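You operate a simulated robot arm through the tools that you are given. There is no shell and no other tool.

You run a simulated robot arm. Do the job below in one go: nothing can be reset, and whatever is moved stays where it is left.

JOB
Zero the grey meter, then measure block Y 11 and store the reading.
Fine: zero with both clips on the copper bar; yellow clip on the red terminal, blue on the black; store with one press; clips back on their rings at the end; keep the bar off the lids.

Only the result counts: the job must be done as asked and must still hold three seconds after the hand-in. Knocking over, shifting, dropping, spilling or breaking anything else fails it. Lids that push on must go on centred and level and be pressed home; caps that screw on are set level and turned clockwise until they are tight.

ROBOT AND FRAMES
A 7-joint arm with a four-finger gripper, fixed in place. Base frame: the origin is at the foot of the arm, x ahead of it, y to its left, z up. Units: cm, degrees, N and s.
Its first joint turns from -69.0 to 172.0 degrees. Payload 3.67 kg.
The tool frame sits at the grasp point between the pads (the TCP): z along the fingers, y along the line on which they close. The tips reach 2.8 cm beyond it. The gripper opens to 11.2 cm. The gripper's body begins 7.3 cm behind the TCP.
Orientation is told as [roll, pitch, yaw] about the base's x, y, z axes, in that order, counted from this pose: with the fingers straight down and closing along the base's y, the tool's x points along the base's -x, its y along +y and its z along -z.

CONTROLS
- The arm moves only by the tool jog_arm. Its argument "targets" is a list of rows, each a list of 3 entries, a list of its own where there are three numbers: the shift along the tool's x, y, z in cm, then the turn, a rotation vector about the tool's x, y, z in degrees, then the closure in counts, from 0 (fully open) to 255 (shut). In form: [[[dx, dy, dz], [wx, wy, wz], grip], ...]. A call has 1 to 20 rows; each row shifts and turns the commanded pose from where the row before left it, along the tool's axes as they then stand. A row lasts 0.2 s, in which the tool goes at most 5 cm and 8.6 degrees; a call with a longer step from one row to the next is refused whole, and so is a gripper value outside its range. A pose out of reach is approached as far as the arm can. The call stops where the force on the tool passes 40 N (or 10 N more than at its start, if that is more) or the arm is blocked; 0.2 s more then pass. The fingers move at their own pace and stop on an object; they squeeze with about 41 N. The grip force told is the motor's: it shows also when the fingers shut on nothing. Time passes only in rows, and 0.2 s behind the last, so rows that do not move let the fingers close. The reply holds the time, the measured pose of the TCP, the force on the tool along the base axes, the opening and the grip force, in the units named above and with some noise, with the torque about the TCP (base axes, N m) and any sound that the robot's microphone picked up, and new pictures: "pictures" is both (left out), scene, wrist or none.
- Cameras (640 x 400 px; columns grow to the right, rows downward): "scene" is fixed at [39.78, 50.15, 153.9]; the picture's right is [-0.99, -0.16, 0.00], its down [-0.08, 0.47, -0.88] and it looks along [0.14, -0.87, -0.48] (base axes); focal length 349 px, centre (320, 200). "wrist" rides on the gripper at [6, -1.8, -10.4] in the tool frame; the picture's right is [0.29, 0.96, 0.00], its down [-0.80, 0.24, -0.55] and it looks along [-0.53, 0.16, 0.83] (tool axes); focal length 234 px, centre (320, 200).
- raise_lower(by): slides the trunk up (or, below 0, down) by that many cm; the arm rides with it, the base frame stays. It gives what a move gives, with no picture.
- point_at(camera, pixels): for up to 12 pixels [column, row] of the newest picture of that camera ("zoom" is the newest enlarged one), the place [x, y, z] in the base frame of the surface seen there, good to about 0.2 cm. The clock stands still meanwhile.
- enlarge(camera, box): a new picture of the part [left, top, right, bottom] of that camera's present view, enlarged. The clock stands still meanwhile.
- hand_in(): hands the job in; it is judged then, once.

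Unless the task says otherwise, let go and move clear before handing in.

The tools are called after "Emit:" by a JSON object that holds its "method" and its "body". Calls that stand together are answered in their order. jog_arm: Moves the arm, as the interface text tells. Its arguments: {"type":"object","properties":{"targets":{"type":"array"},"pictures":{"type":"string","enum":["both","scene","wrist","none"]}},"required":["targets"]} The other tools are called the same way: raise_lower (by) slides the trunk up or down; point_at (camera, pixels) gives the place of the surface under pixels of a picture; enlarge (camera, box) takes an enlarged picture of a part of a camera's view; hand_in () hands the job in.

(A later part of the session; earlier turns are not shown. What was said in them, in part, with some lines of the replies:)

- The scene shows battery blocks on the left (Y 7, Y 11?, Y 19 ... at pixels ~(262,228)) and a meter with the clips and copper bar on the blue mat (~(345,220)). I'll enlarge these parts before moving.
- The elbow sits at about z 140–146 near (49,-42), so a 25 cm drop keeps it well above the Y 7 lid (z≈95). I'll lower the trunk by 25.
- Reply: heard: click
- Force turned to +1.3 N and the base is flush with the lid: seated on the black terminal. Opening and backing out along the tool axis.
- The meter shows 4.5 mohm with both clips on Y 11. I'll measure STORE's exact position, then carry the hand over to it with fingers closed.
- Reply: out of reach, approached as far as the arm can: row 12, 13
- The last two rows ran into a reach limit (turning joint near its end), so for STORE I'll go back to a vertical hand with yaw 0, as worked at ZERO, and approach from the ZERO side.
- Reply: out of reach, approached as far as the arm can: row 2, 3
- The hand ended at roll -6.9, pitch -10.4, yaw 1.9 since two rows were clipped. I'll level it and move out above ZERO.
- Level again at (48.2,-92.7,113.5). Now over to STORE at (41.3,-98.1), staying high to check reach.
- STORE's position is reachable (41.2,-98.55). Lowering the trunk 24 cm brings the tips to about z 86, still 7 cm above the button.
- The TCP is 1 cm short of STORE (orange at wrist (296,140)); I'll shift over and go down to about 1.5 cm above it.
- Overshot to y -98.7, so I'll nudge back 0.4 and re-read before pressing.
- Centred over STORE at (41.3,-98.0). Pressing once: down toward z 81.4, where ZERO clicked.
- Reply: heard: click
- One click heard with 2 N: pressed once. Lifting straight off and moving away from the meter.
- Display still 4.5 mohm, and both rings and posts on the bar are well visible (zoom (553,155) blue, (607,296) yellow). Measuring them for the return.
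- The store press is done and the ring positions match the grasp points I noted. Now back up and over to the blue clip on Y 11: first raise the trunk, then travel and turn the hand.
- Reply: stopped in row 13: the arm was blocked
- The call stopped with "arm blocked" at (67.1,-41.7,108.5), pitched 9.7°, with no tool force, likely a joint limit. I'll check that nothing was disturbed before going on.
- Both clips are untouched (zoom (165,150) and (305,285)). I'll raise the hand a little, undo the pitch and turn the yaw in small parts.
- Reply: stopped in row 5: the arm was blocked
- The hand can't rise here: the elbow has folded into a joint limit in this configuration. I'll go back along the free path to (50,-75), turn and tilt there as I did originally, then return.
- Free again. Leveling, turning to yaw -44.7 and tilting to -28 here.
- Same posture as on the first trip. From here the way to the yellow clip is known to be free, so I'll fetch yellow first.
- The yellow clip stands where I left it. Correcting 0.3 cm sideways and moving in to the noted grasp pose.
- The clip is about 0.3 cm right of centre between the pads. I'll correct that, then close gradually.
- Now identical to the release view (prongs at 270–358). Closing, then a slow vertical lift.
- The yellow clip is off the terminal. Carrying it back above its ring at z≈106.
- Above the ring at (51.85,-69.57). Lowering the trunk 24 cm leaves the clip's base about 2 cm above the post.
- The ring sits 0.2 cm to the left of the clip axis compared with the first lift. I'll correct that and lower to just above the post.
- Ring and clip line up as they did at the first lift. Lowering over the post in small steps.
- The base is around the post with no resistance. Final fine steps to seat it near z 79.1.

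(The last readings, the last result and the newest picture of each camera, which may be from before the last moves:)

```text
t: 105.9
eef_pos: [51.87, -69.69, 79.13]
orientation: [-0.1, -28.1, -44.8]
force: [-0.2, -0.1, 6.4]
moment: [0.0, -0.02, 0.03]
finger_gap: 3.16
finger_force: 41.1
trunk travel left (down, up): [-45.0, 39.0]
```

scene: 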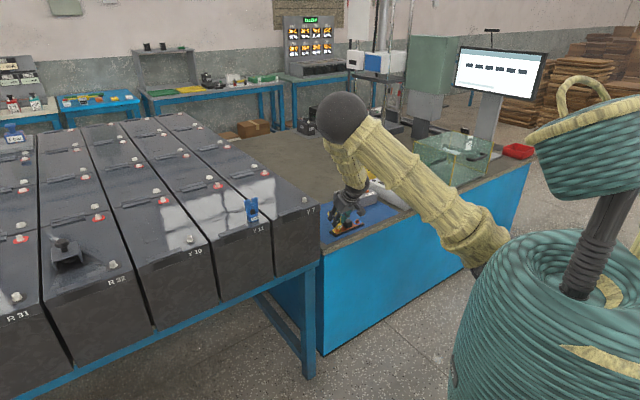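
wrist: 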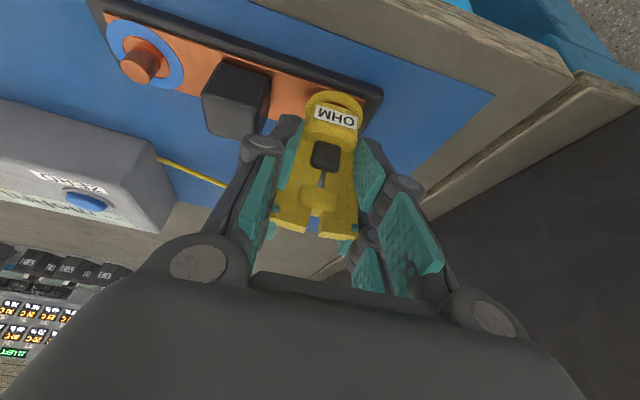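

Force rose to 6.4 N: the yellow clip is seated on its ring. Opening, then backing out along the tool axis.

Emit:
{"method": "jog_arm", "body": {"targets": [[[0, 0, 0], [0, 0, 0], 180], [[0, 0, 0], [0, 0, 0], 170], [[0, 0, 0], [0, 0, 0], 160], [[0, 0, 0], [0, 0, 0], 150], [[0, 0, 0], [0, 0, 0], 150], [[0, 0, -1], [0, 0, 0], 150], [[0, 0, -2.5], [0, 0, 0], 150], [[0, 0, -3], [0, 0, 0], 150], [[0, 0, -3], [0, 0, 0], 150], [[0, 0, 0], [0, 0, 0], 150]]}}

Emit:
{"method": "enlarge", "body": {"camera": "scene", "box": [320, 195, 376, 245]}}

Emit:
{"method": "enlarge", "body": {"camera": "wrist", "box": [200, 20, 420, 200]}}

```text
t: 108.1
eef_pos: [48.87, -66.52, 87.34]
orientation: [-0.1, -28.0, -44.7]
force: [0.3, 0.3, -0.2]
moment: [0.0, 0.01, 0.02]
finger_gap: 4.62
finger_force: 0.1
trunk travel left (down, up): [-45.0, 39.0]
```

scene: 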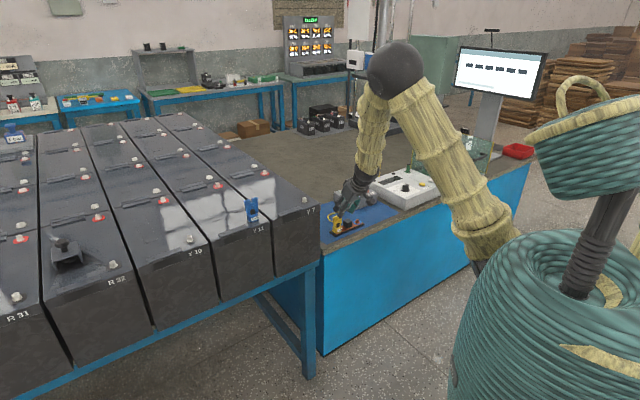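
wrist: 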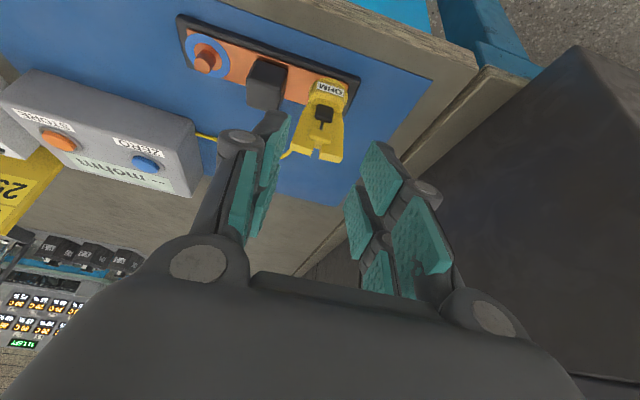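

```text
8.00 times, centred on (348, 220) of scene
```

zoom: 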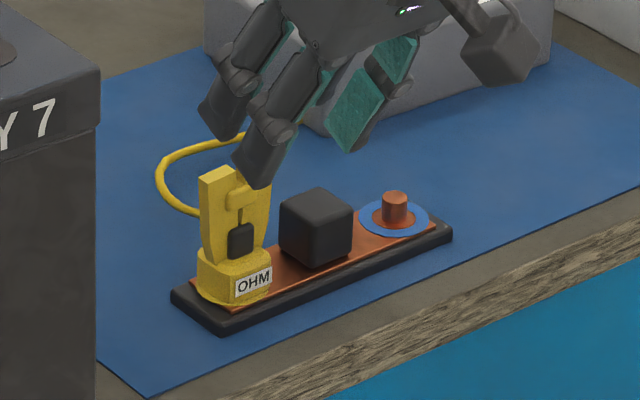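

```text
2.22 times, centred on (310, 110) of wrist
```

zoom: 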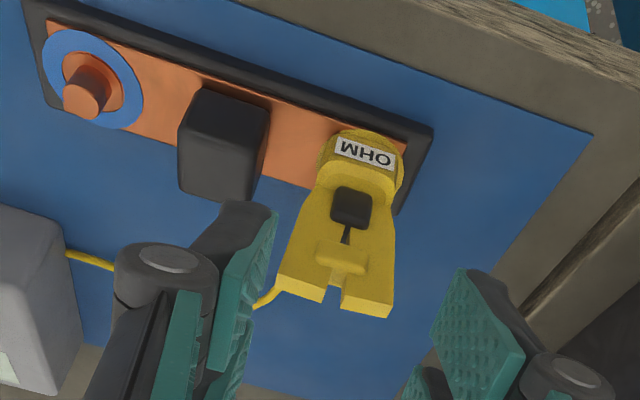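

The yellow clip is back on its ring. Raising and going for the blue clip with the elbow now in the good configuration.

Emit:
{"method": "raise_lower", "body": {"by": 24}}

Emit:
{"method": "jog_arm", "body": {"targets": [[[0.5, 3.525, -0.145], [0, 0, 0], 150], [[0.5, 3.525, -0.145], [0, 0, 0], 150], [[0.5, 3.525, -0.145], [0, 0, 0], 150], [[0.5, 3.525, -0.145], [0, 0, 0], 150], [[0.5, 3.525, -0.145], [0, 0, 0], 150], [[0.5, 3.525, -0.145], [0, 0, 0], 150], [[0, 0, 0], [0, 0, 0], 150]]}}

```text
t: 110.6
eef_pos: [48.74, -66.53, 111.39]
orientation: [-0.1, -28.0, -44.7]
force: [1.0, 0.4, 0.2]
moment: [-0.01, -0.04, 0.0]
finger_gap: 4.6
finger_force: 0.0
trunk travel left (down, up): [-69.0, 15.0]
```

```text
t: 112.2
eef_pos: [61.2, -50.26, 109.92]
orientation: [1.4, -26.9, -46.6]
force: [0.4, 0.3, -0.7]
moment: [0.03, -0.01, 0.02]
finger_gap: 4.61
finger_force: 0.1
trunk travel left (down, up): [-69.0, 15.0]
```

scene: 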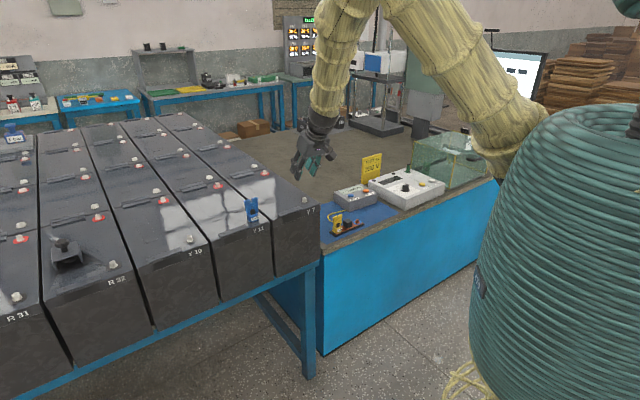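
wrist: 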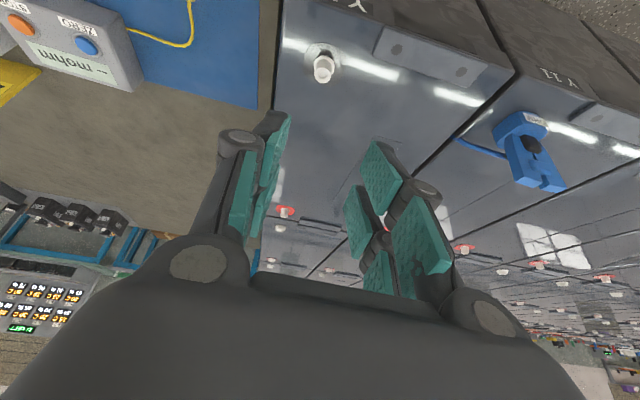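

The pose is about 1 cm and 2° off the command, perhaps still settling. I'll wait and re-read.

Emit:
{"method": "jog_arm", "body": {"targets": [[[0, 0, 0], [0, 0, 0], 150], [[0, 0, 0], [0, 0, 0], 150]], "pictures": "none"}}

```text
t: 112.8
eef_pos: [61.14, -50.25, 109.75]
orientation: [1.2, -26.9, -46.4]
force: [-0.3, -0.3, 0.7]
moment: [-0.03, -0.04, 0.0]
finger_gap: 4.61
finger_force: 0.0
trunk travel left (down, up): [-69.0, 15.0]
```

It stays off, so a joint is at its limit here; I'll move outward by 4 cm where the earlier trip went exactly.

Emit:
{"method": "jog_arm", "body": {"targets": [[[-1.77, 0, 0.94], [0, 0, 0], 150], [[-1.77, 0, 0.94], [0, 0, 0], 150], [[0, 0, 0], [0, 0, 0], 150], [[0, 0, 0], [0, 0, 0], 150]], "pictures": "scene"}}

```text
t: 113.8
eef_pos: [64.19, -52.43, 110.63]
orientation: [-0.4, -28.0, -44.7]
force: [1.2, -0.4, 0.0]
moment: [-0.05, -0.01, 0.02]
finger_gap: 4.63
finger_force: 0.1
trunk travel left (down, up): [-69.0, 15.0]
```

scene: 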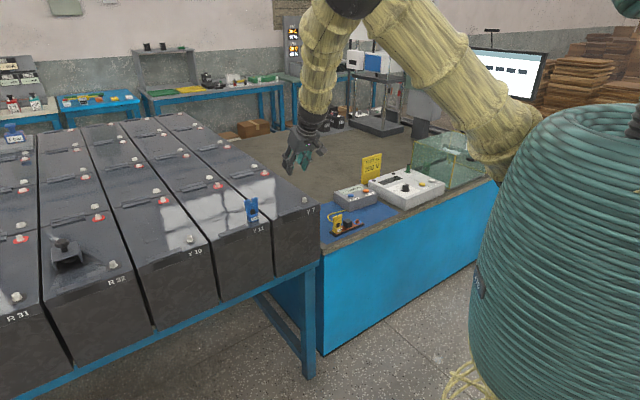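

Exact again at (64.2,-52.4,110.6). I'll proceed sideways toward the blue clip at this radius, high enough (tips ~107.7) to clear its top at 103.9, checking midway.

Emit:
{"method": "jog_arm", "body": {"targets": [[[0, 3, 0], [0, 0, 0], 150], [[0, 3, 0], [0, 0, 0], 150], [[0, 3, 0], [0, 0, 0], 150], [[0, 0, 0], [0, 0, 0], 150], [[0, 0, 0], [0, 0, 0], 150]], "pictures": "wrist"}}

```text
t: 115.2
eef_pos: [68.45, -48.62, 106.33]
orientation: [-0.7, -24.0, -47.6]
force: [-0.5, 0.2, -0.2]
moment: [0.02, -0.01, 0.0]
finger_gap: 4.63
finger_force: 0.0
trunk travel left (down, up): [-69.0, 15.0]
stopped in row 5: the arm was blocked; the commanded pose is now the measured one
```

wrist: 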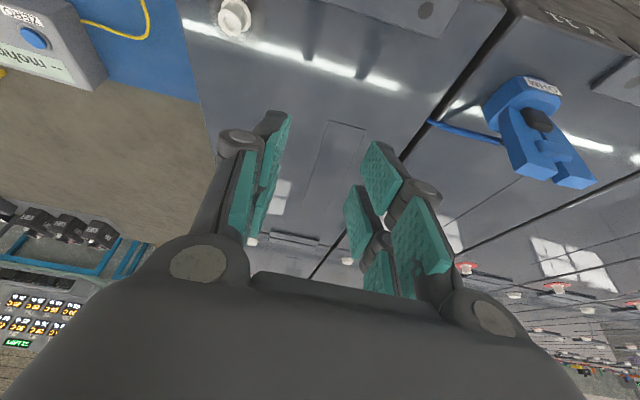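

Blocked again: the elbow must come into the high position it had on the first blue trip. I'll retrace to above the blue ring (44,-77), where the elbow rose before, restoring the orientation on the way.

Emit:
{"method": "jog_arm", "body": {"targets": [[[0, -3, -0.5], [0, 0, 0], 150], [[0, -3, -0.5], [0, 0, 0], 150], [[0, -3, 0], [0, 0, 0], 150], [[0, 0, 0], [-1.8, -3.5, -2.33], 150], [[0, 0, 0], [0, 0, 0], 150], [[-0.48, -3.54, -0.3], [0, 0, 0], 150], [[-0.48, -3.54, -0.3], [0, 0, 0], 150], [[-0.48, -3.54, -0.3], [0, 0, 0], 150], [[-0.48, -3.54, -0.3], [0, 0, 0], 150], [[0, 0, 0], [0, 0, 0], 150], [[0, 0, 0], [0, 0, 0], 150]]}}

```text
t: 117.6
eef_pos: [52.62, -65.07, 109.56]
orientation: [-0.2, -27.8, -44.6]
force: [-0.1, -0.1, -0.8]
moment: [0.05, -0.02, 0.01]
finger_gap: 4.64
finger_force: 0.1
trunk travel left (down, up): [-69.0, 15.0]
```

scene: 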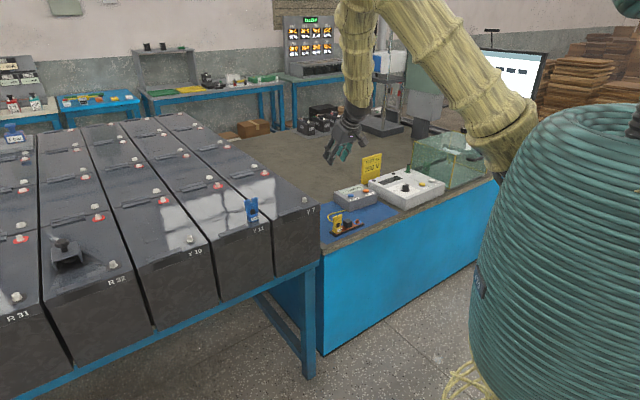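
wrist: 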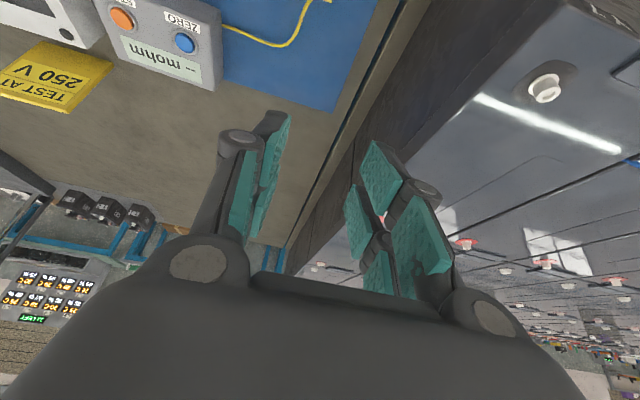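

The elbow is rising as hoped. Continuing to (41,-74,111).

Emit:
{"method": "jog_arm", "body": {"targets": [[[0.28, -3.62, -0.5], [0, 0, 0], 150], [[0.28, -3.62, -0.5], [0, 0, 0], 150], [[0.28, -3.62, -0.5], [0, 0, 0], 150], [[0.28, -3.62, -0.5], [0, 0, 0], 150], [[0, 0, 0], [0, 0, 0], 150], [[0, 0, 0], [0, 0, 0], 150]], "pictures": "scene"}}

```text
t: 119.0
eef_pos: [40.99, -74.17, 110.76]
orientation: [-0.1, -27.8, -44.5]
force: [0.2, 0.0, 0.1]
moment: [0.02, 0.01, -0.01]
finger_gap: 4.6
finger_force: 0.1
trunk travel left (down, up): [-69.0, 15.0]
```

scene: 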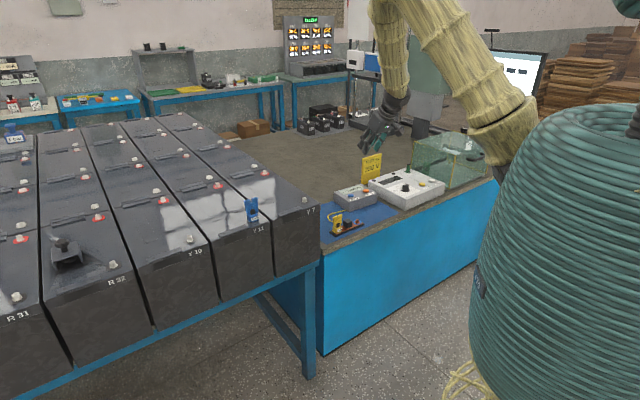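

Elbow is up. Moving toward Y 11 again and checking midway.

Emit:
{"method": "jog_arm", "body": {"targets": [[[0.04, 3.56, 0.27], [0, 0, 0], 150], [[0.04, 3.56, 0.27], [0, 0, 0], 150], [[0.04, 3.56, 0.27], [0, 0, 0], 150], [[0.04, 3.56, 0.27], [0, 0, 0], 150], [[0.04, 3.56, 0.27], [0, 0, 0], 150], [[0.04, 3.56, 0.27], [0, 0, 0], 150], [[0, 0, 0], [0, 0, 0], 150], [[0, 0, 0], [0, 0, 0], 150]], "pictures": "scene"}}

```text
t: 120.8
eef_pos: [56.48, -59.08, 109.28]
orientation: [-0.1, -27.9, -44.5]
force: [0.8, -0.4, 0.2]
moment: [-0.03, 0.01, -0.03]
finger_gap: 4.61
finger_force: 0.1
trunk travel left (down, up): [-69.0, 15.0]
```

scene: 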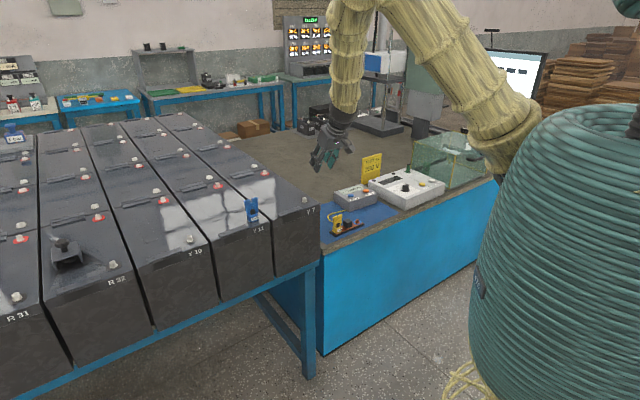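

Exact so far. Following the same line as the first blue trip: next (64.1,-52.2,108).

Emit:
{"method": "jog_arm", "body": {"targets": [[[-0.05, 3.4, 0.5], [0, 0, 0], 150], [[-0.05, 3.4, 0.5], [0, 0, 0], 150], [[-0.05, 3.4, 0.3], [0, 0, 0], 150], [[0, 0, 0], [0, 0, 0], 150], [[0, 0, 0], [0, 0, 0], 150]], "pictures": "scene"}}

```text
t: 122.0
eef_pos: [64.25, -52.29, 108.28]
orientation: [-0.1, -27.9, -44.7]
force: [-0.1, 0.2, 0.0]
moment: [-0.05, 0.01, -0.02]
finger_gap: 4.59
finger_force: 0.0
trunk travel left (down, up): [-69.0, 15.0]
```

scene: 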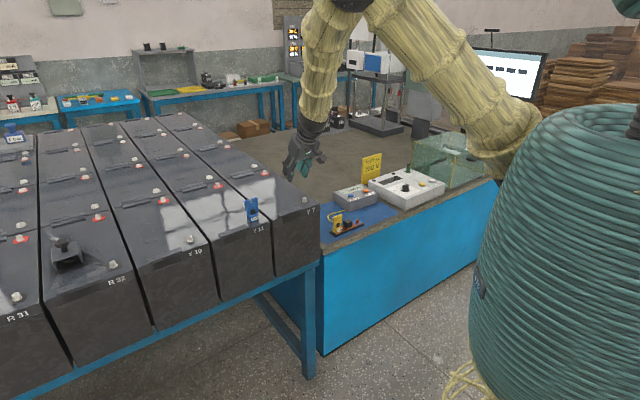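

The elbow is lower here (350,5) than on the first trip, so it would block again. I'll change the geometry: raise the trunk 14 cm and bring the hand back down by jogging, which stretches the arm.

Emit:
{"method": "raise_lower", "body": {"by": 14}}

Emit:
{"method": "jog_arm", "body": {"targets": [[[0, 3, 0], [0, 0, 0], 150], [[0, 3, 0], [0, 0, 0], 150], [[0, 3, 0], [0, 0, 0], 150], [[0, 0, 0], [0, 0, 0], 150], [[0, 0, 0], [0, 0, 0], 150]], "pictures": "scene"}}

```text
t: 123.7
eef_pos: [64.25, -52.52, 122.21]
orientation: [-0.1, -27.8, -44.6]
force: [0.2, -0.6, 0.4]
moment: [-0.03, 0.04, -0.02]
finger_gap: 4.63
finger_force: 0.0
trunk travel left (down, up): [-83.0, 1.0]
```

```text
t: 125.1
eef_pos: [68.97, -48.51, 120.2]
orientation: [1.2, -25.7, -48.1]
force: [0.5, -0.2, -0.1]
moment: [-0.02, 0.04, -0.01]
finger_gap: 4.59
finger_force: 0.0
trunk travel left (down, up): [-83.0, 1.0]
stopped in row 5: the arm was blocked; the commanded pose is now the measured one
```

scene: 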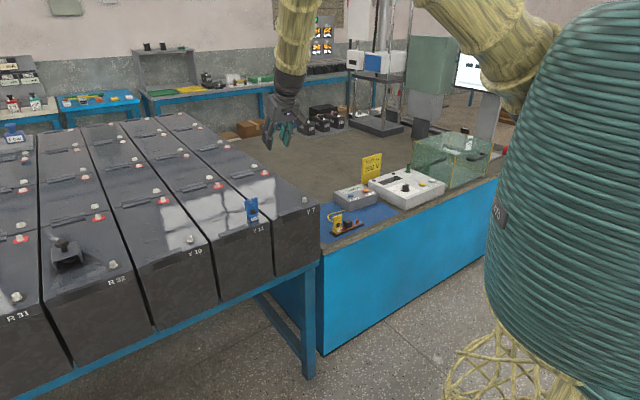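

As expected it blocks at the same relative spot; now I'll step back, restore orientation and bring the hand down 11 cm, which is the part that stretches the arm.

Emit:
{"method": "jog_arm", "body": {"targets": [[[0, -3, 0], [0, 0, 0], 150], [[0, -3, 0], [0, 0, 0], 150], [[0, 0, 0], [-0.85, -3.1, -3.4], 150], [[0.94, 0, 1.77], [0, 0, 0], 150], [[0.94, 0, 1.77], [0, 0, 0], 150], [[0.94, 0, 1.77], [0, 0, 0], 150], [[0.94, 0, 1.77], [0, 0, 0], 150], [[0.94, 0, 1.77], [0, 0, 0], 150], [[0, 0, 0], [0, 0, 0], 150], [[0, 0, 0], [0, 0, 0], 150]]}}

```text
t: 127.3
eef_pos: [64.81, -52.56, 110.43]
orientation: [0.3, -28.9, -44.2]
force: [0.6, 0.4, 0.5]
moment: [-0.02, -0.01, -0.03]
finger_gap: 4.62
finger_force: 0.1
trunk travel left (down, up): [-83.0, 1.0]
```

scene: 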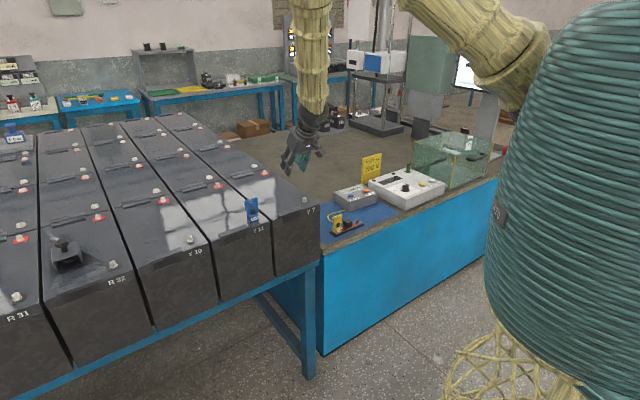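
wrist: 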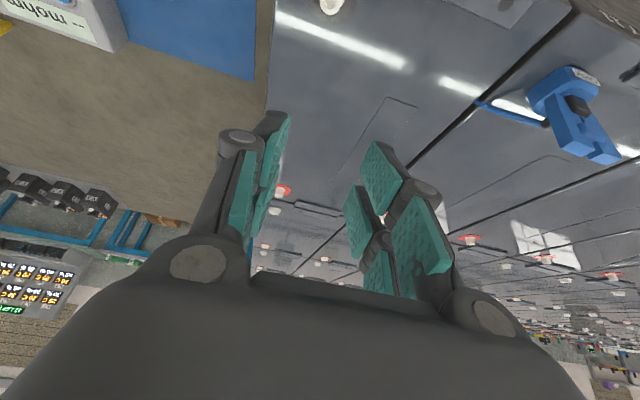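

The hand is at (64.8,-52.6,110.4) with a longer arm posture. Trying the sideways move again, 6 cm.

Emit:
{"method": "jog_arm", "body": {"targets": [[[0, 3, 0], [0, 0, 0], 150], [[0, 3, 0], [0, 0, 0], 150], [[0, 0, 0], [0, 0, 0], 150], [[0, 0, 0], [0, 0, 0], 150]], "pictures": "scene"}}

```text
t: 128.3
eef_pos: [69.12, -48.27, 110.33]
orientation: [0.3, -28.9, -44.1]
force: [0.2, -0.8, -1.4]
moment: [-0.03, -0.03, -0.03]
finger_gap: 4.61
finger_force: 0.0
trunk travel left (down, up): [-83.0, 1.0]
```

scene: 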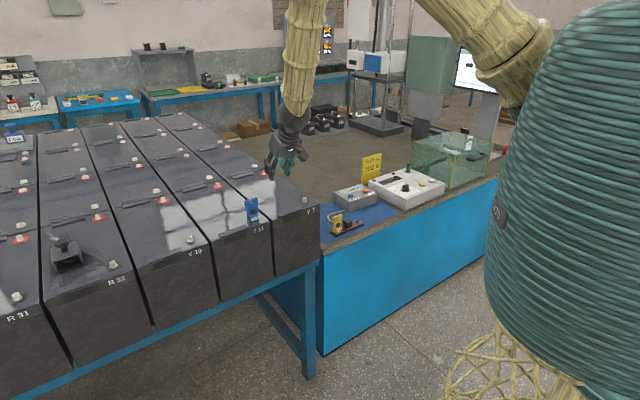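

That works: exact at (69.1,-48.3,110.3). Continuing to the pre-grasp position behind and above the blue clip.

Emit:
{"method": "jog_arm", "body": {"targets": [[[0, 0, 0], [0.47, 0.7, 0.43], 150], [[0.8, 2.9, -0.42], [0, 0, 0], 150], [[1.2, 2.9, -0.63], [0, 0, 0], 150], [[2, 2.9, -1.06], [0, 0, 0], 150], [[2.27, 2.8, -1.2], [0, 0, 0], 150], [[0, 0, 0], [0, 0, 0], 150], [[0, 0, 0], [0, 0, 0], 150]]}}

Emit:
{"method": "enlarge", "body": {"camera": "wrist", "box": [240, 50, 420, 200]}}

```text
t: 129.9
eef_pos: [72.0, -35.05, 110.35]
orientation: [0.0, -28.2, -44.5]
force: [0.3, -0.7, 0.4]
moment: [0.01, 0.0, -0.01]
finger_gap: 4.63
finger_force: 0.2
trunk travel left (down, up): [-83.0, 1.0]
```

scene: 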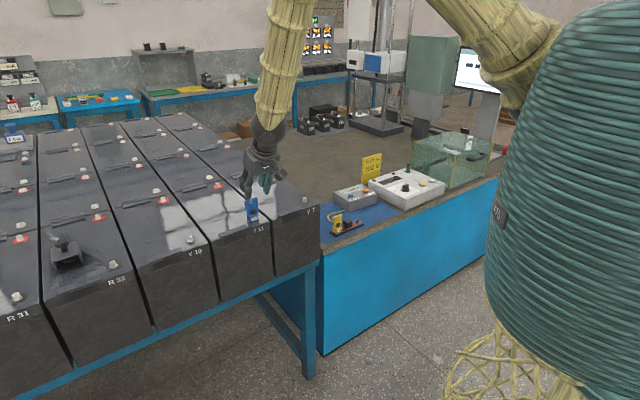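
wrist: 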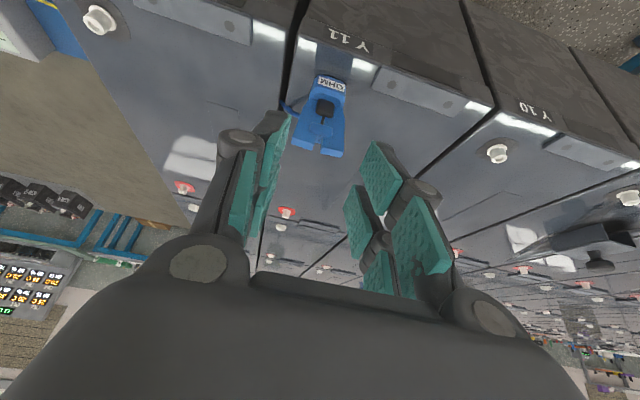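

```text
2.67 times, centred on (330, 125) of wrist
```

zoom: 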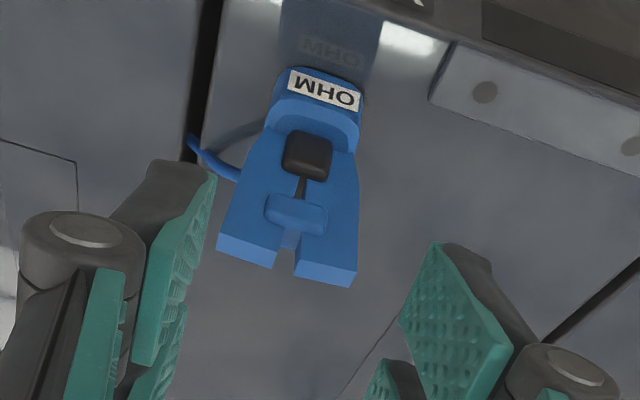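

Reached exactly, and the view matches the one just after I released the blue clip. Measuring the prongs once more before going in.

Emit:
{"method": "point_at", "body": {"camera": "zoom", "pixels": [[222, 236], [354, 270], [250, 160], [355, 180], [300, 175], [325, 90]]}}

Emit:
{"method": "jog_arm", "body": {"targets": [[[0, 0, 1.0], [0, 0, 0], 150], [[0, 0.05, 1.7], [0, 0, 0], 150], [[0, 0, 1.7], [0, 0, 0], 150], [[0, 0, 0], [0, 0, 0], 150], [[0, 0, 0], [0, 0, 0], 150]], "pictures": "wrist"}}

```text
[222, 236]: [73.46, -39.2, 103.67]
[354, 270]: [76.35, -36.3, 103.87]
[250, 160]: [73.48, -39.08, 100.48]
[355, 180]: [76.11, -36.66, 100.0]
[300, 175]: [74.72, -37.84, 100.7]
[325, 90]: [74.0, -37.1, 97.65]
```

```text
t: 131.1
eef_pos: [73.62, -36.51, 106.44]
orientation: [0.0, -28.2, -44.5]
force: [0.4, 0.4, -0.1]
moment: [0.0, 0.0, 0.01]
finger_gap: 4.61
finger_force: 0.1
trunk travel left (down, up): [-83.0, 1.0]
```

wrist: 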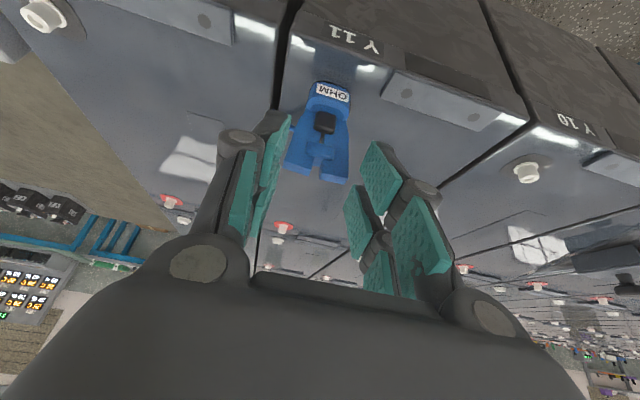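

Centred within 0.1 cm. Going in the last 5 cm.

Emit:
{"method": "jog_arm", "body": {"targets": [[[0, 0, 1.27], [0, 0, 0], 150], [[0.02, 0, 1.27], [0, 0, 0], 150], [[0.02, 0, 1.27], [0, 0, 0], 150], [[0, 0, 1.2], [0, 0, 0], 150], [[0, 0, 0], [0, 0, 0], 150], [[0, 0, 0], [0, 0, 0], 150]]}}

```text
t: 132.5
eef_pos: [75.35, -38.13, 101.92]
orientation: [0.0, -28.2, -44.6]
force: [0.6, 0.7, -0.2]
moment: [-0.02, -0.02, -0.03]
finger_gap: 4.6
finger_force: 0.0
trunk travel left (down, up): [-83.0, 1.0]
```

scene: 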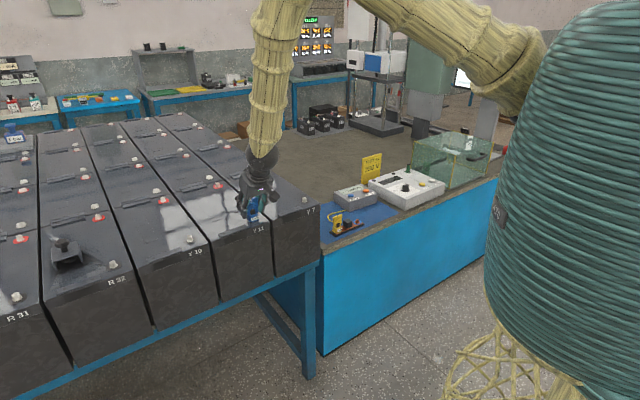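
wrist: 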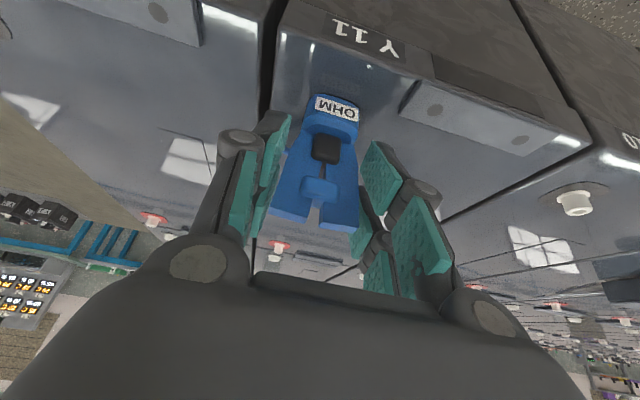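

The blue clip is central between the pads (272–358). Closing gradually, then lifting straight up.

Emit:
{"method": "jog_arm", "body": {"targets": [[[0, 0, 0], [0, 0, 0], 165], [[0, 0, 0], [0, 0, 0], 175], [[0, 0, 0], [0, 0, 0], 185], [[0, 0, 0], [0, 0, 0], 195], [[0, 0, 0], [0, 0, 0], 210], [[0, 0, 0], [0, 0, 0], 230], [[0, 0, 0], [0, 0, 0], 230]], "pictures": "none"}}

Emit:
{"method": "jog_arm", "body": {"targets": [[[-0.23, 0, -0.44], [0, 0, 0], 230], [[-0.23, 0, -0.44], [0, 0, 0], 230], [[-0.47, 0, -0.88], [0, 0, 0], 230], [[-0.47, 0, -0.88], [0, 0, 0], 230], [[-0.47, 0, -0.88], [0, 0, 0], 230], [[-0.47, 0, -0.88], [0, 0, 0], 230], [[0, 0, 0], [0, 0, 0], 230]]}}

```text
t: 134.1
eef_pos: [75.22, -38.16, 101.94]
orientation: [0.1, -28.2, -44.6]
force: [0.2, -0.2, -0.4]
moment: [0.0, 0.0, 0.06]
finger_gap: 3.17
finger_force: 41.3
trunk travel left (down, up): [-83.0, 1.0]
```

```text
t: 135.7
eef_pos: [75.22, -38.07, 107.06]
orientation: [0.0, -28.1, -44.6]
force: [0.8, -0.7, -1.9]
moment: [0.01, -0.03, 0.02]
finger_gap: 3.15
finger_force: 40.7
trunk travel left (down, up): [-83.0, 1.0]
```

scene: 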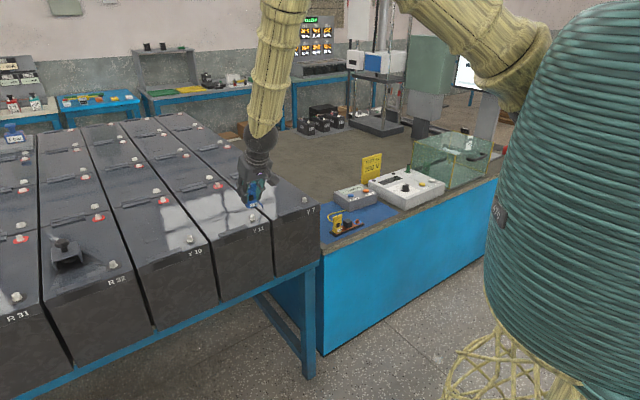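
wrist: 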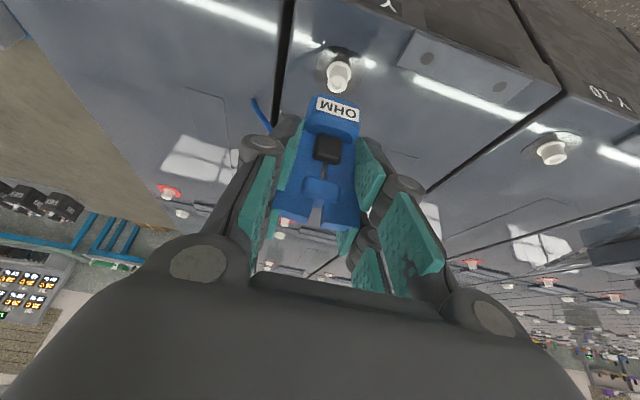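

The blue clip is up. Carrying it back along the known line toward its ring, with a check on the way.

Emit:
{"method": "jog_arm", "body": {"targets": [[[-0.355, -3.556, 0.19], [0, 0, 0], 230], [[-0.355, -3.556, 0.19], [0, 0, 0], 230], [[-0.355, -3.556, 0.19], [0, 0, 0], 230], [[-0.355, -3.556, 0.19], [0, 0, 0], 230], [[-0.355, -3.556, 0.19], [0, 0, 0], 230], [[-0.355, -3.556, 0.19], [0, 0, 0], 230], [[-0.355, -3.556, 0.19], [0, 0, 0], 230], [[-0.355, -3.556, 0.19], [0, 0, 0], 230], [[0, 0, 0], [0, 0, 0], 230], [[0, 0, 0], [0, 0, 0], 230]]}}

```text
t: 137.9
eef_pos: [57.56, -60.88, 107.01]
orientation: [0.1, -28.2, -44.5]
force: [-0.9, -0.6, -1.5]
moment: [-0.04, -0.01, -0.01]
finger_gap: 3.16
finger_force: 40.7
trunk travel left (down, up): [-83.0, 1.0]
```

scene: 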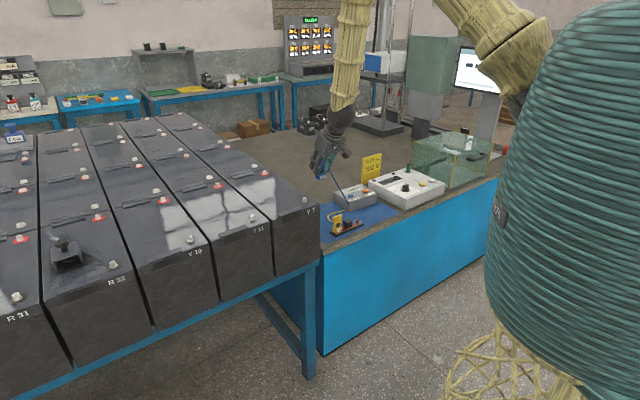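
wrist: 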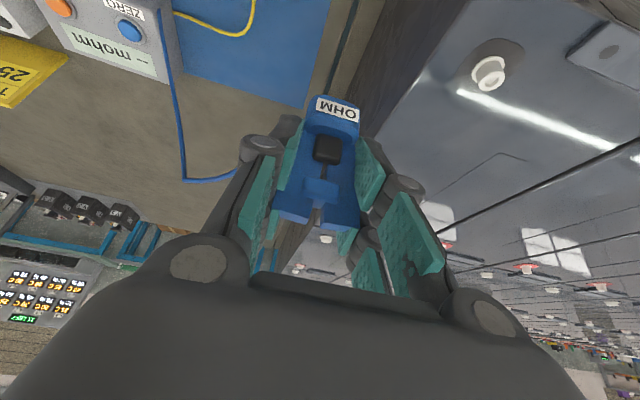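

Exact. Continuing to above the blue ring.

Emit:
{"method": "jog_arm", "body": {"targets": [[[-0.31, -3.525, 0.17], [0, 0, 0], 230], [[-0.31, -3.525, 0.17], [0, 0, 0], 230], [[-0.31, -3.525, 0.17], [0, 0, 0], 230], [[-0.31, -3.525, 0.17], [0, 0, 0], 230], [[-0.31, -3.525, 0.17], [0, 0, 0], 230], [[-0.31, -3.525, 0.17], [0, 0, 0], 230], [[0, 0, 0], [0, 0, 0], 230], [[0, 0, 0], [0, 0, 0], 230]], "pictures": "scene"}}

```text
t: 139.7
eef_pos: [44.39, -77.28, 107.0]
orientation: [0.0, -28.1, -44.6]
force: [-0.5, -0.3, -0.2]
moment: [-0.01, -0.01, 0.0]
finger_gap: 3.18
finger_force: 41.2
trunk travel left (down, up): [-83.0, 1.0]
```

scene: 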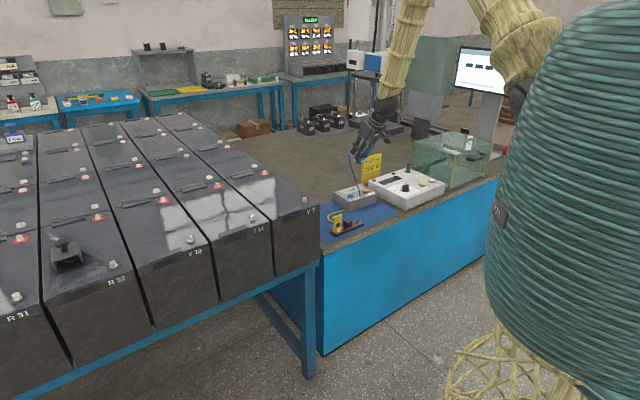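

Over the ring at (44.4,-77.3,107.0). Lowering the trunk 24 cm, leaving about 2 cm above the post.

Emit:
{"method": "raise_lower", "body": {"by": -24}}

Emit:
{"method": "jog_arm", "body": {"targets": [[[0, 0, 0], [0, 0, 0], 230]]}}

Emit:
{"method": "enlarge", "body": {"camera": "wrist", "box": [160, 30, 440, 260]}}

Emit:
{"method": "enlarge", "body": {"camera": "scene", "box": [320, 195, 376, 245]}}

```text
t: 142.2
eef_pos: [44.36, -77.19, 82.83]
orientation: [0.1, -28.2, -44.5]
force: [0.5, 0.2, -1.4]
moment: [0.01, -0.01, -0.02]
finger_gap: 3.13
finger_force: 40.9
trunk travel left (down, up): [-59.0, 25.0]
```

```text
t: 142.6
eef_pos: [44.49, -77.38, 82.83]
orientation: [0.0, -28.2, -44.6]
force: [0.4, 0.9, 0.1]
moment: [0.01, -0.01, 0.0]
finger_gap: 3.15
finger_force: 41.2
trunk travel left (down, up): [-59.0, 25.0]
```

scene: 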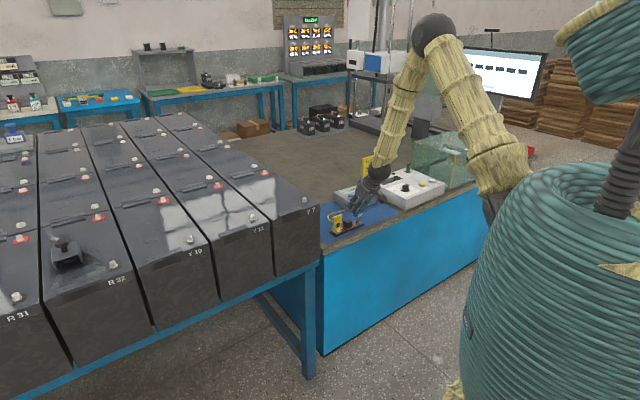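
wrist: 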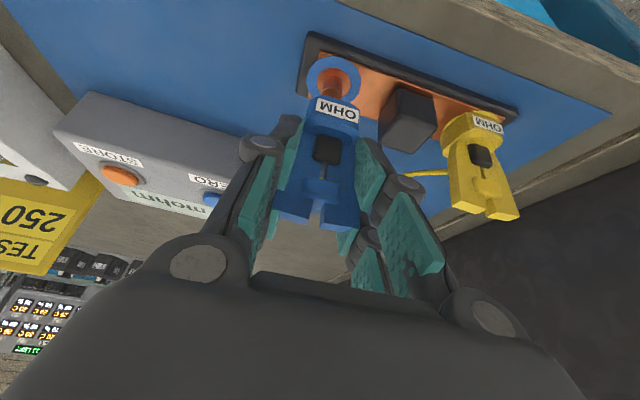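

```text
1.74 times, centred on (300, 145) of wrist
```

zoom: 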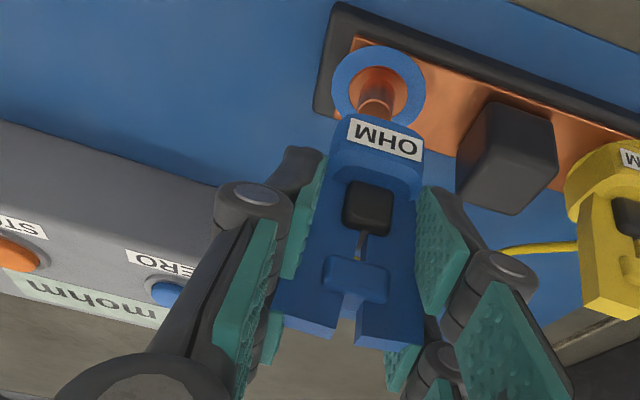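

```text
8.00 times, centred on (348, 220) of scene
```

zoom: 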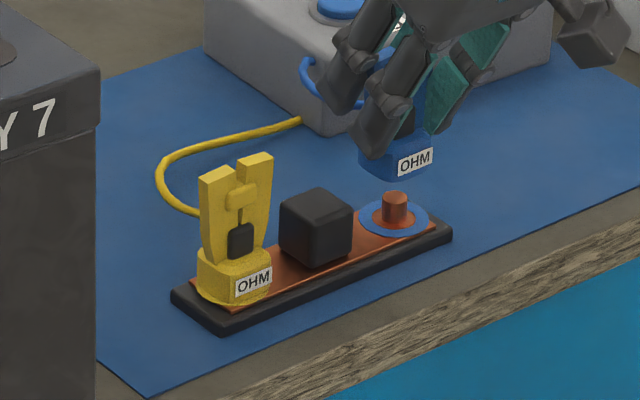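

The ring is about 0.27 cm left and 0.13 cm nearer than the clip axis. Correcting and lowering to just above the post.

Emit:
{"method": "jog_arm", "body": {"targets": [[[0.115, -0.27, -0.06], [0, 0, 0], 230], [[0.47, 0, 0.88], [0, 0, 0], 230], [[0.38, 0, 0.71], [0, 0, 0], 230], [[0, 0, 0], [0, 0, 0], 230], [[0, 0, 0], [0, 0, 0], 230]]}}

Emit:
{"method": "enlarge", "body": {"camera": "wrist", "box": [260, 40, 400, 180]}}

Emit:
{"method": "enlarge", "body": {"camera": "scene", "box": [320, 195, 376, 245]}}

```text
t: 143.8
eef_pos: [44.15, -77.41, 81.02]
orientation: [0.1, -28.2, -44.6]
force: [-0.3, -0.5, -2.1]
moment: [0.0, 0.03, 0.0]
finger_gap: 3.14
finger_force: 41.2
trunk travel left (down, up): [-59.0, 25.0]
```

scene: 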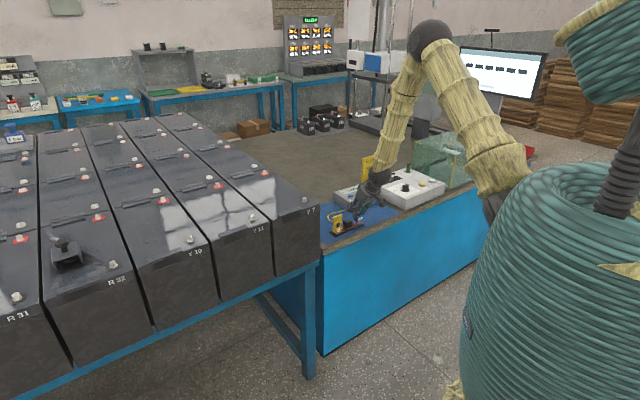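
wrist: 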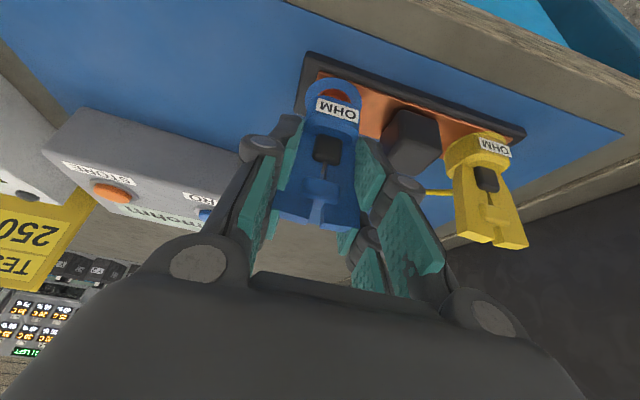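

```text
2.86 times, centred on (330, 110) of wrist
```

zoom: 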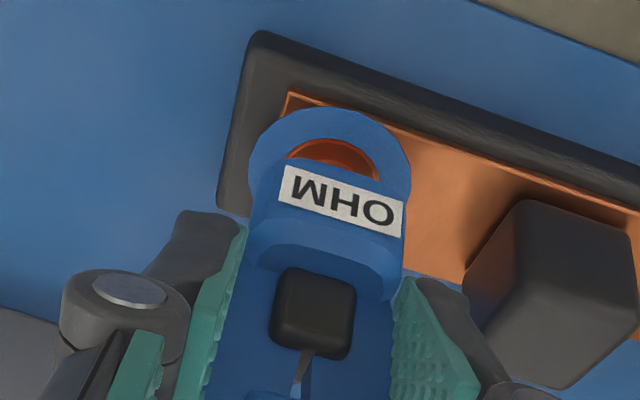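

```text
8.00 times, centred on (348, 220) of scene
```

zoom: 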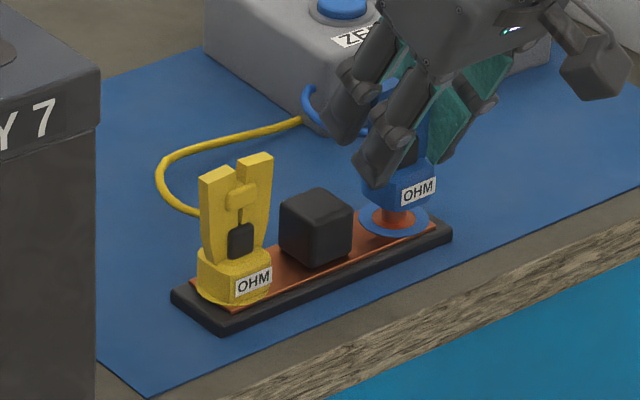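

Aligned within about 0.05 cm. Lowering over the post in small steps.

Emit:
{"method": "jog_arm", "body": {"targets": [[[0.14, -0.06, 0.265], [0, 0, 0], 230], [[0.14, 0, 0.265], [0, 0, 0], 230], [[0.14, 0, 0.265], [0, 0, 0], 230], [[0.14, 0, 0.265], [0, 0, 0], 230], [[0, 0, 0], [0, 0, 0], 230]], "pictures": "wrist"}}

Emit:
{"method": "enlarge", "body": {"camera": "scene", "box": [320, 195, 376, 245]}}

```text
t: 145.0
eef_pos: [44.04, -77.4, 79.78]
orientation: [0.1, -28.2, -44.5]
force: [0.7, -0.7, -0.7]
moment: [0.01, 0.02, 0.02]
finger_gap: 3.16
finger_force: 41.1
trunk travel left (down, up): [-59.0, 25.0]
```

wrist: 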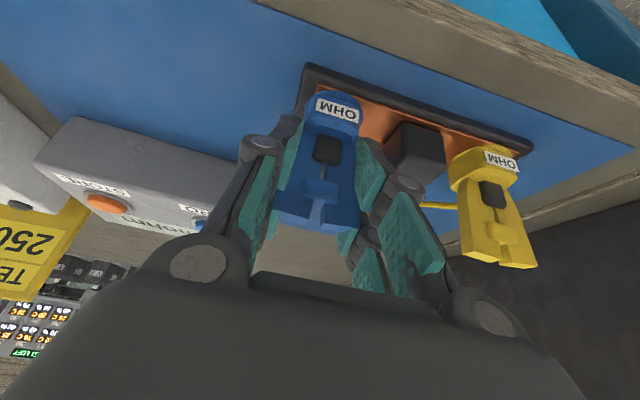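

```text
8.00 times, centred on (348, 220) of scene
```

zoom: 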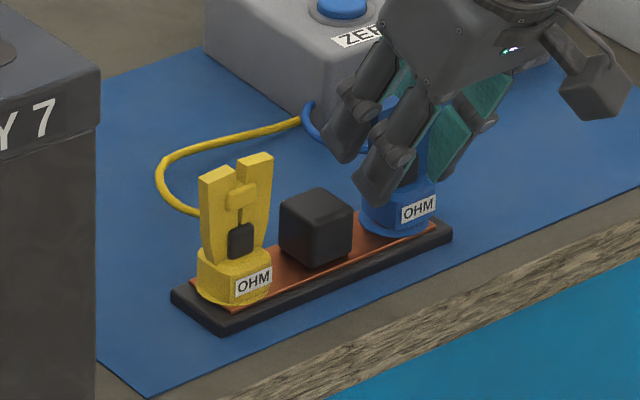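

The base is around the post. Final fine steps until a light contact force.

Emit:
{"method": "jog_arm", "body": {"targets": [[[0.07, 0, 0.13], [0, 0, 0], 230], [[0.07, 0, 0.13], [0, 0, 0], 230], [[0, 0, 0], [0, 0, 0], 230]], "pictures": "none"}}

Emit:
{"method": "jog_arm", "body": {"targets": [[[0.047, 0, 0.088], [0, 0, 0], 230], [[0, 0, 0], [0, 0, 0], 230]], "pictures": "none"}}

```text
t: 145.8
eef_pos: [43.91, -77.42, 79.49]
orientation: [0.0, -28.3, -44.6]
force: [0.2, 0.6, -1.6]
moment: [-0.03, 0.01, 0.02]
finger_gap: 3.15
finger_force: 40.3
trunk travel left (down, up): [-59.0, 25.0]
```

```text
t: 146.4
eef_pos: [44.06, -77.33, 79.45]
orientation: [0.0, -28.3, -44.6]
force: [-0.2, -0.2, 3.5]
moment: [-0.04, 0.01, 0.05]
finger_gap: 3.15
finger_force: 40.9
trunk travel left (down, up): [-59.0, 25.0]
```

Contact of about 5 N at the expected height: seated. Opening and backing out.

Emit:
{"method": "jog_arm", "body": {"targets": [[[0, 0, 0], [0, 0, 0], 180], [[0, 0, 0], [0, 0, 0], 170], [[0, 0, 0], [0, 0, 0], 160], [[0, 0, 0], [0, 0, 0], 150], [[0, 0, 0], [0, 0, 0], 150], [[0, 0, -1], [0, 0, 0], 150], [[0, 0, -2.5], [0, 0, 0], 150], [[0, 0, -3], [0, 0, 0], 150], [[0, 0, -3], [0, 0, 0], 150], [[0, 0, -3], [0, 0, 0], 150], [[0, 0, 0], [0, 0, 0], 150]]}}

Emit:
{"method": "enlarge", "body": {"camera": "scene", "box": [320, 195, 376, 245]}}

Emit:
{"method": "enlarge", "body": {"camera": "wrist", "box": [200, 0, 440, 180]}}

Emit:
{"method": "enlarge", "body": {"camera": "scene", "box": [310, 150, 390, 210]}}

```text
t: 148.8
eef_pos: [39.87, -73.36, 90.24]
orientation: [0.1, -28.1, -44.7]
force: [-0.1, -0.3, -0.6]
moment: [0.02, -0.04, 0.01]
finger_gap: 4.61
finger_force: 0.0
trunk travel left (down, up): [-59.0, 25.0]
```

scene: 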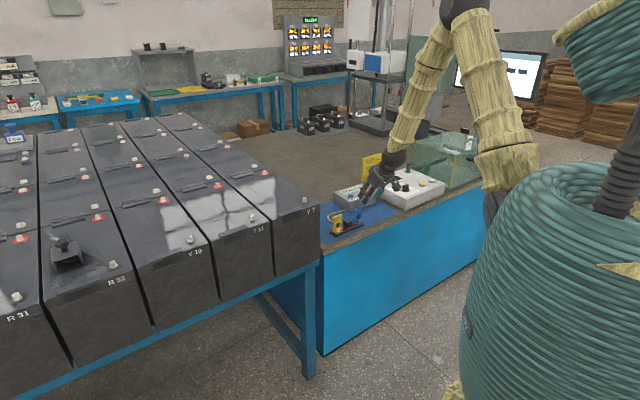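
wrist: 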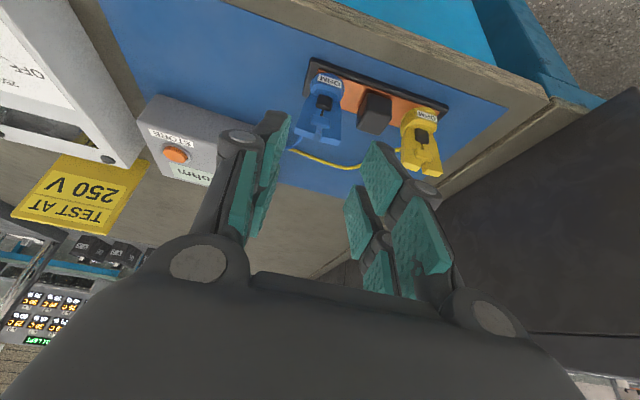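

```text
8.00 times, centred on (348, 220) of scene
```

zoom: 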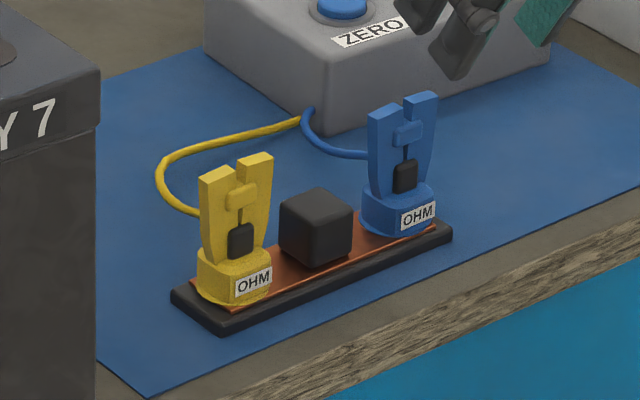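

```text
2.22 times, centred on (320, 90) of wrist
```

zoom: 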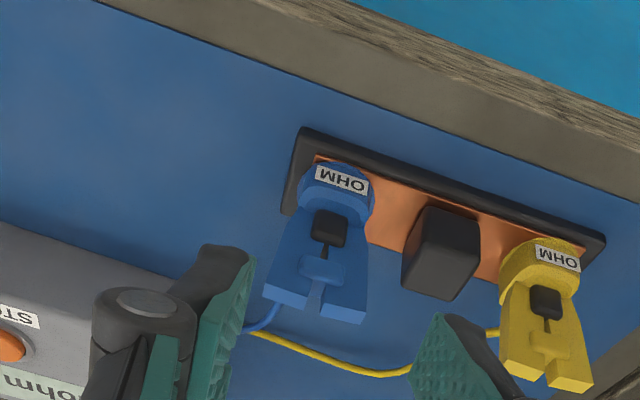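

```text
6.67 times, centred on (350, 180) of scene
```

zoom: 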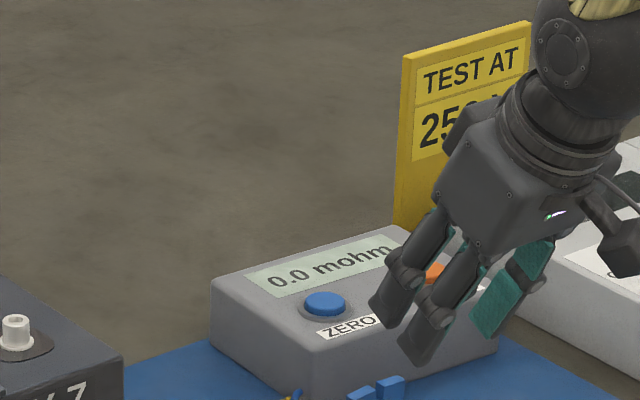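

Both clips stand on their rings as at the start, and the meter reads 0.0 mohm through the bar. I'll raise the trunk to bring the hand clear and take a last look.

Emit:
{"method": "raise_lower", "body": {"by": 22}}

Emit:
{"method": "jog_arm", "body": {"targets": [[[0, 0, 0], [0, 0, 0], 150], [[0, 0, 0], [0, 0, 0], 150]]}}

Emit:
{"method": "enlarge", "body": {"camera": "scene", "box": [310, 140, 460, 245]}}

Emit:
{"method": "enlarge", "body": {"camera": "scene", "box": [0, 100, 320, 300]}}

```text
t: 151.1
eef_pos: [39.89, -73.33, 112.37]
orientation: [-0.1, -28.2, -44.6]
force: [-0.8, 0.3, -0.3]
moment: [-0.03, -0.02, 0.02]
finger_gap: 4.63
finger_force: 0.1
trunk travel left (down, up): [-81.0, 3.0]
```

```text
t: 151.7
eef_pos: [39.8, -73.28, 112.36]
orientation: [0.0, -28.3, -44.7]
force: [-0.4, 0.3, 0.1]
moment: [0.0, 0.01, 0.01]
finger_gap: 4.62
finger_force: 0.0
trunk travel left (down, up): [-81.0, 3.0]
```

scene: 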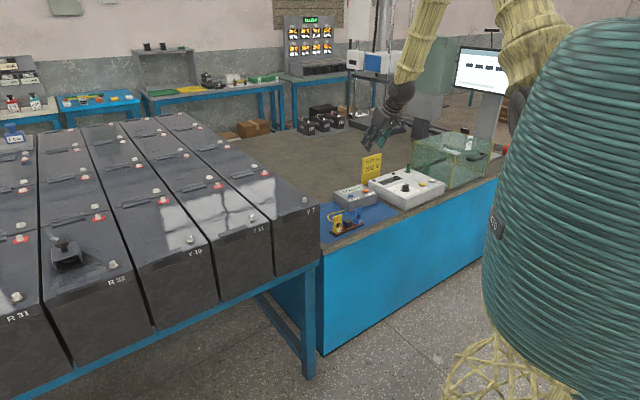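
wrist: 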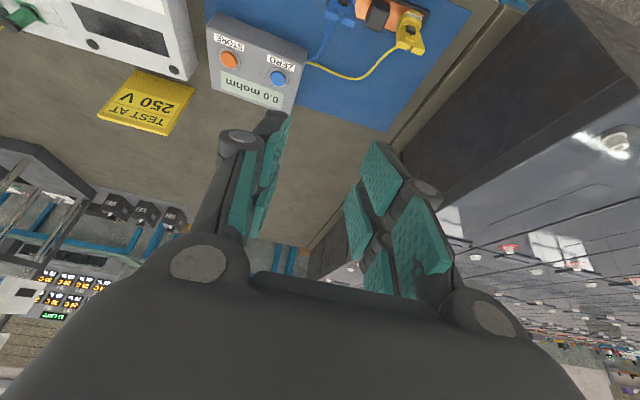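

```text
3.81 times, centred on (385, 192) of scene
```

zoom: 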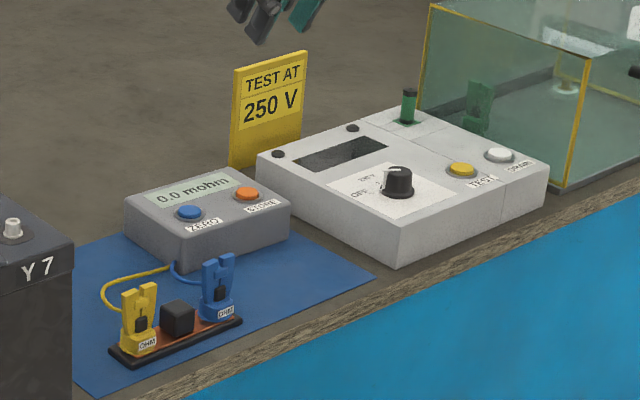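

```text
2.00 times, centred on (160, 200) of scene
```

zoom: 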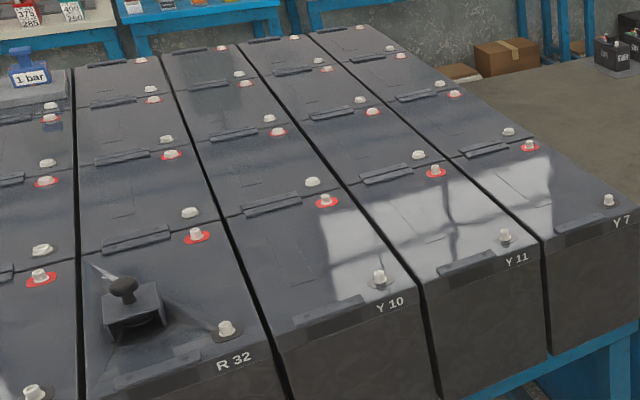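

Everything stands as at the start: both clips are on their rings, the bar and the other items haven't moved, the lids are clear, and the hand is well away. The meter was zeroed, Y 11 read 4.5 mohm, and STORE was pressed once, so I'm handing in.

Emit:
{"method": "hand_in", "body": {}}

```text
The job is handed in.
```

I zeroed the grey meter, measured block Y 11 at 4.5 mohm, and stored the reading with one press of STORE. The job is handed in, but no verdict came back.

- **Zero:** with both clips on the copper bar, I pressed ZERO and heard a click. The display went from 15 to 0.0 mohm.
- **Measure:** I put the yellow clip on Y 11's red terminal and the blue clip on its black terminal.
- **Store:** one click was heard and the display stayed at 4.5 mohm. The meter shows no separate sign that a reading was saved.
- **Clips:** both are back on their rings on the bar, and the meter reads 0.0 mohm again. The bar was never lifted or moved, so it stayed off the lids.

While fetching the clips back, the arm stopped several times at what seemed to be its own joint limits. There was no force on the tool when that happened. In the last pictures nothing else looked moved, and the hand was well clear.
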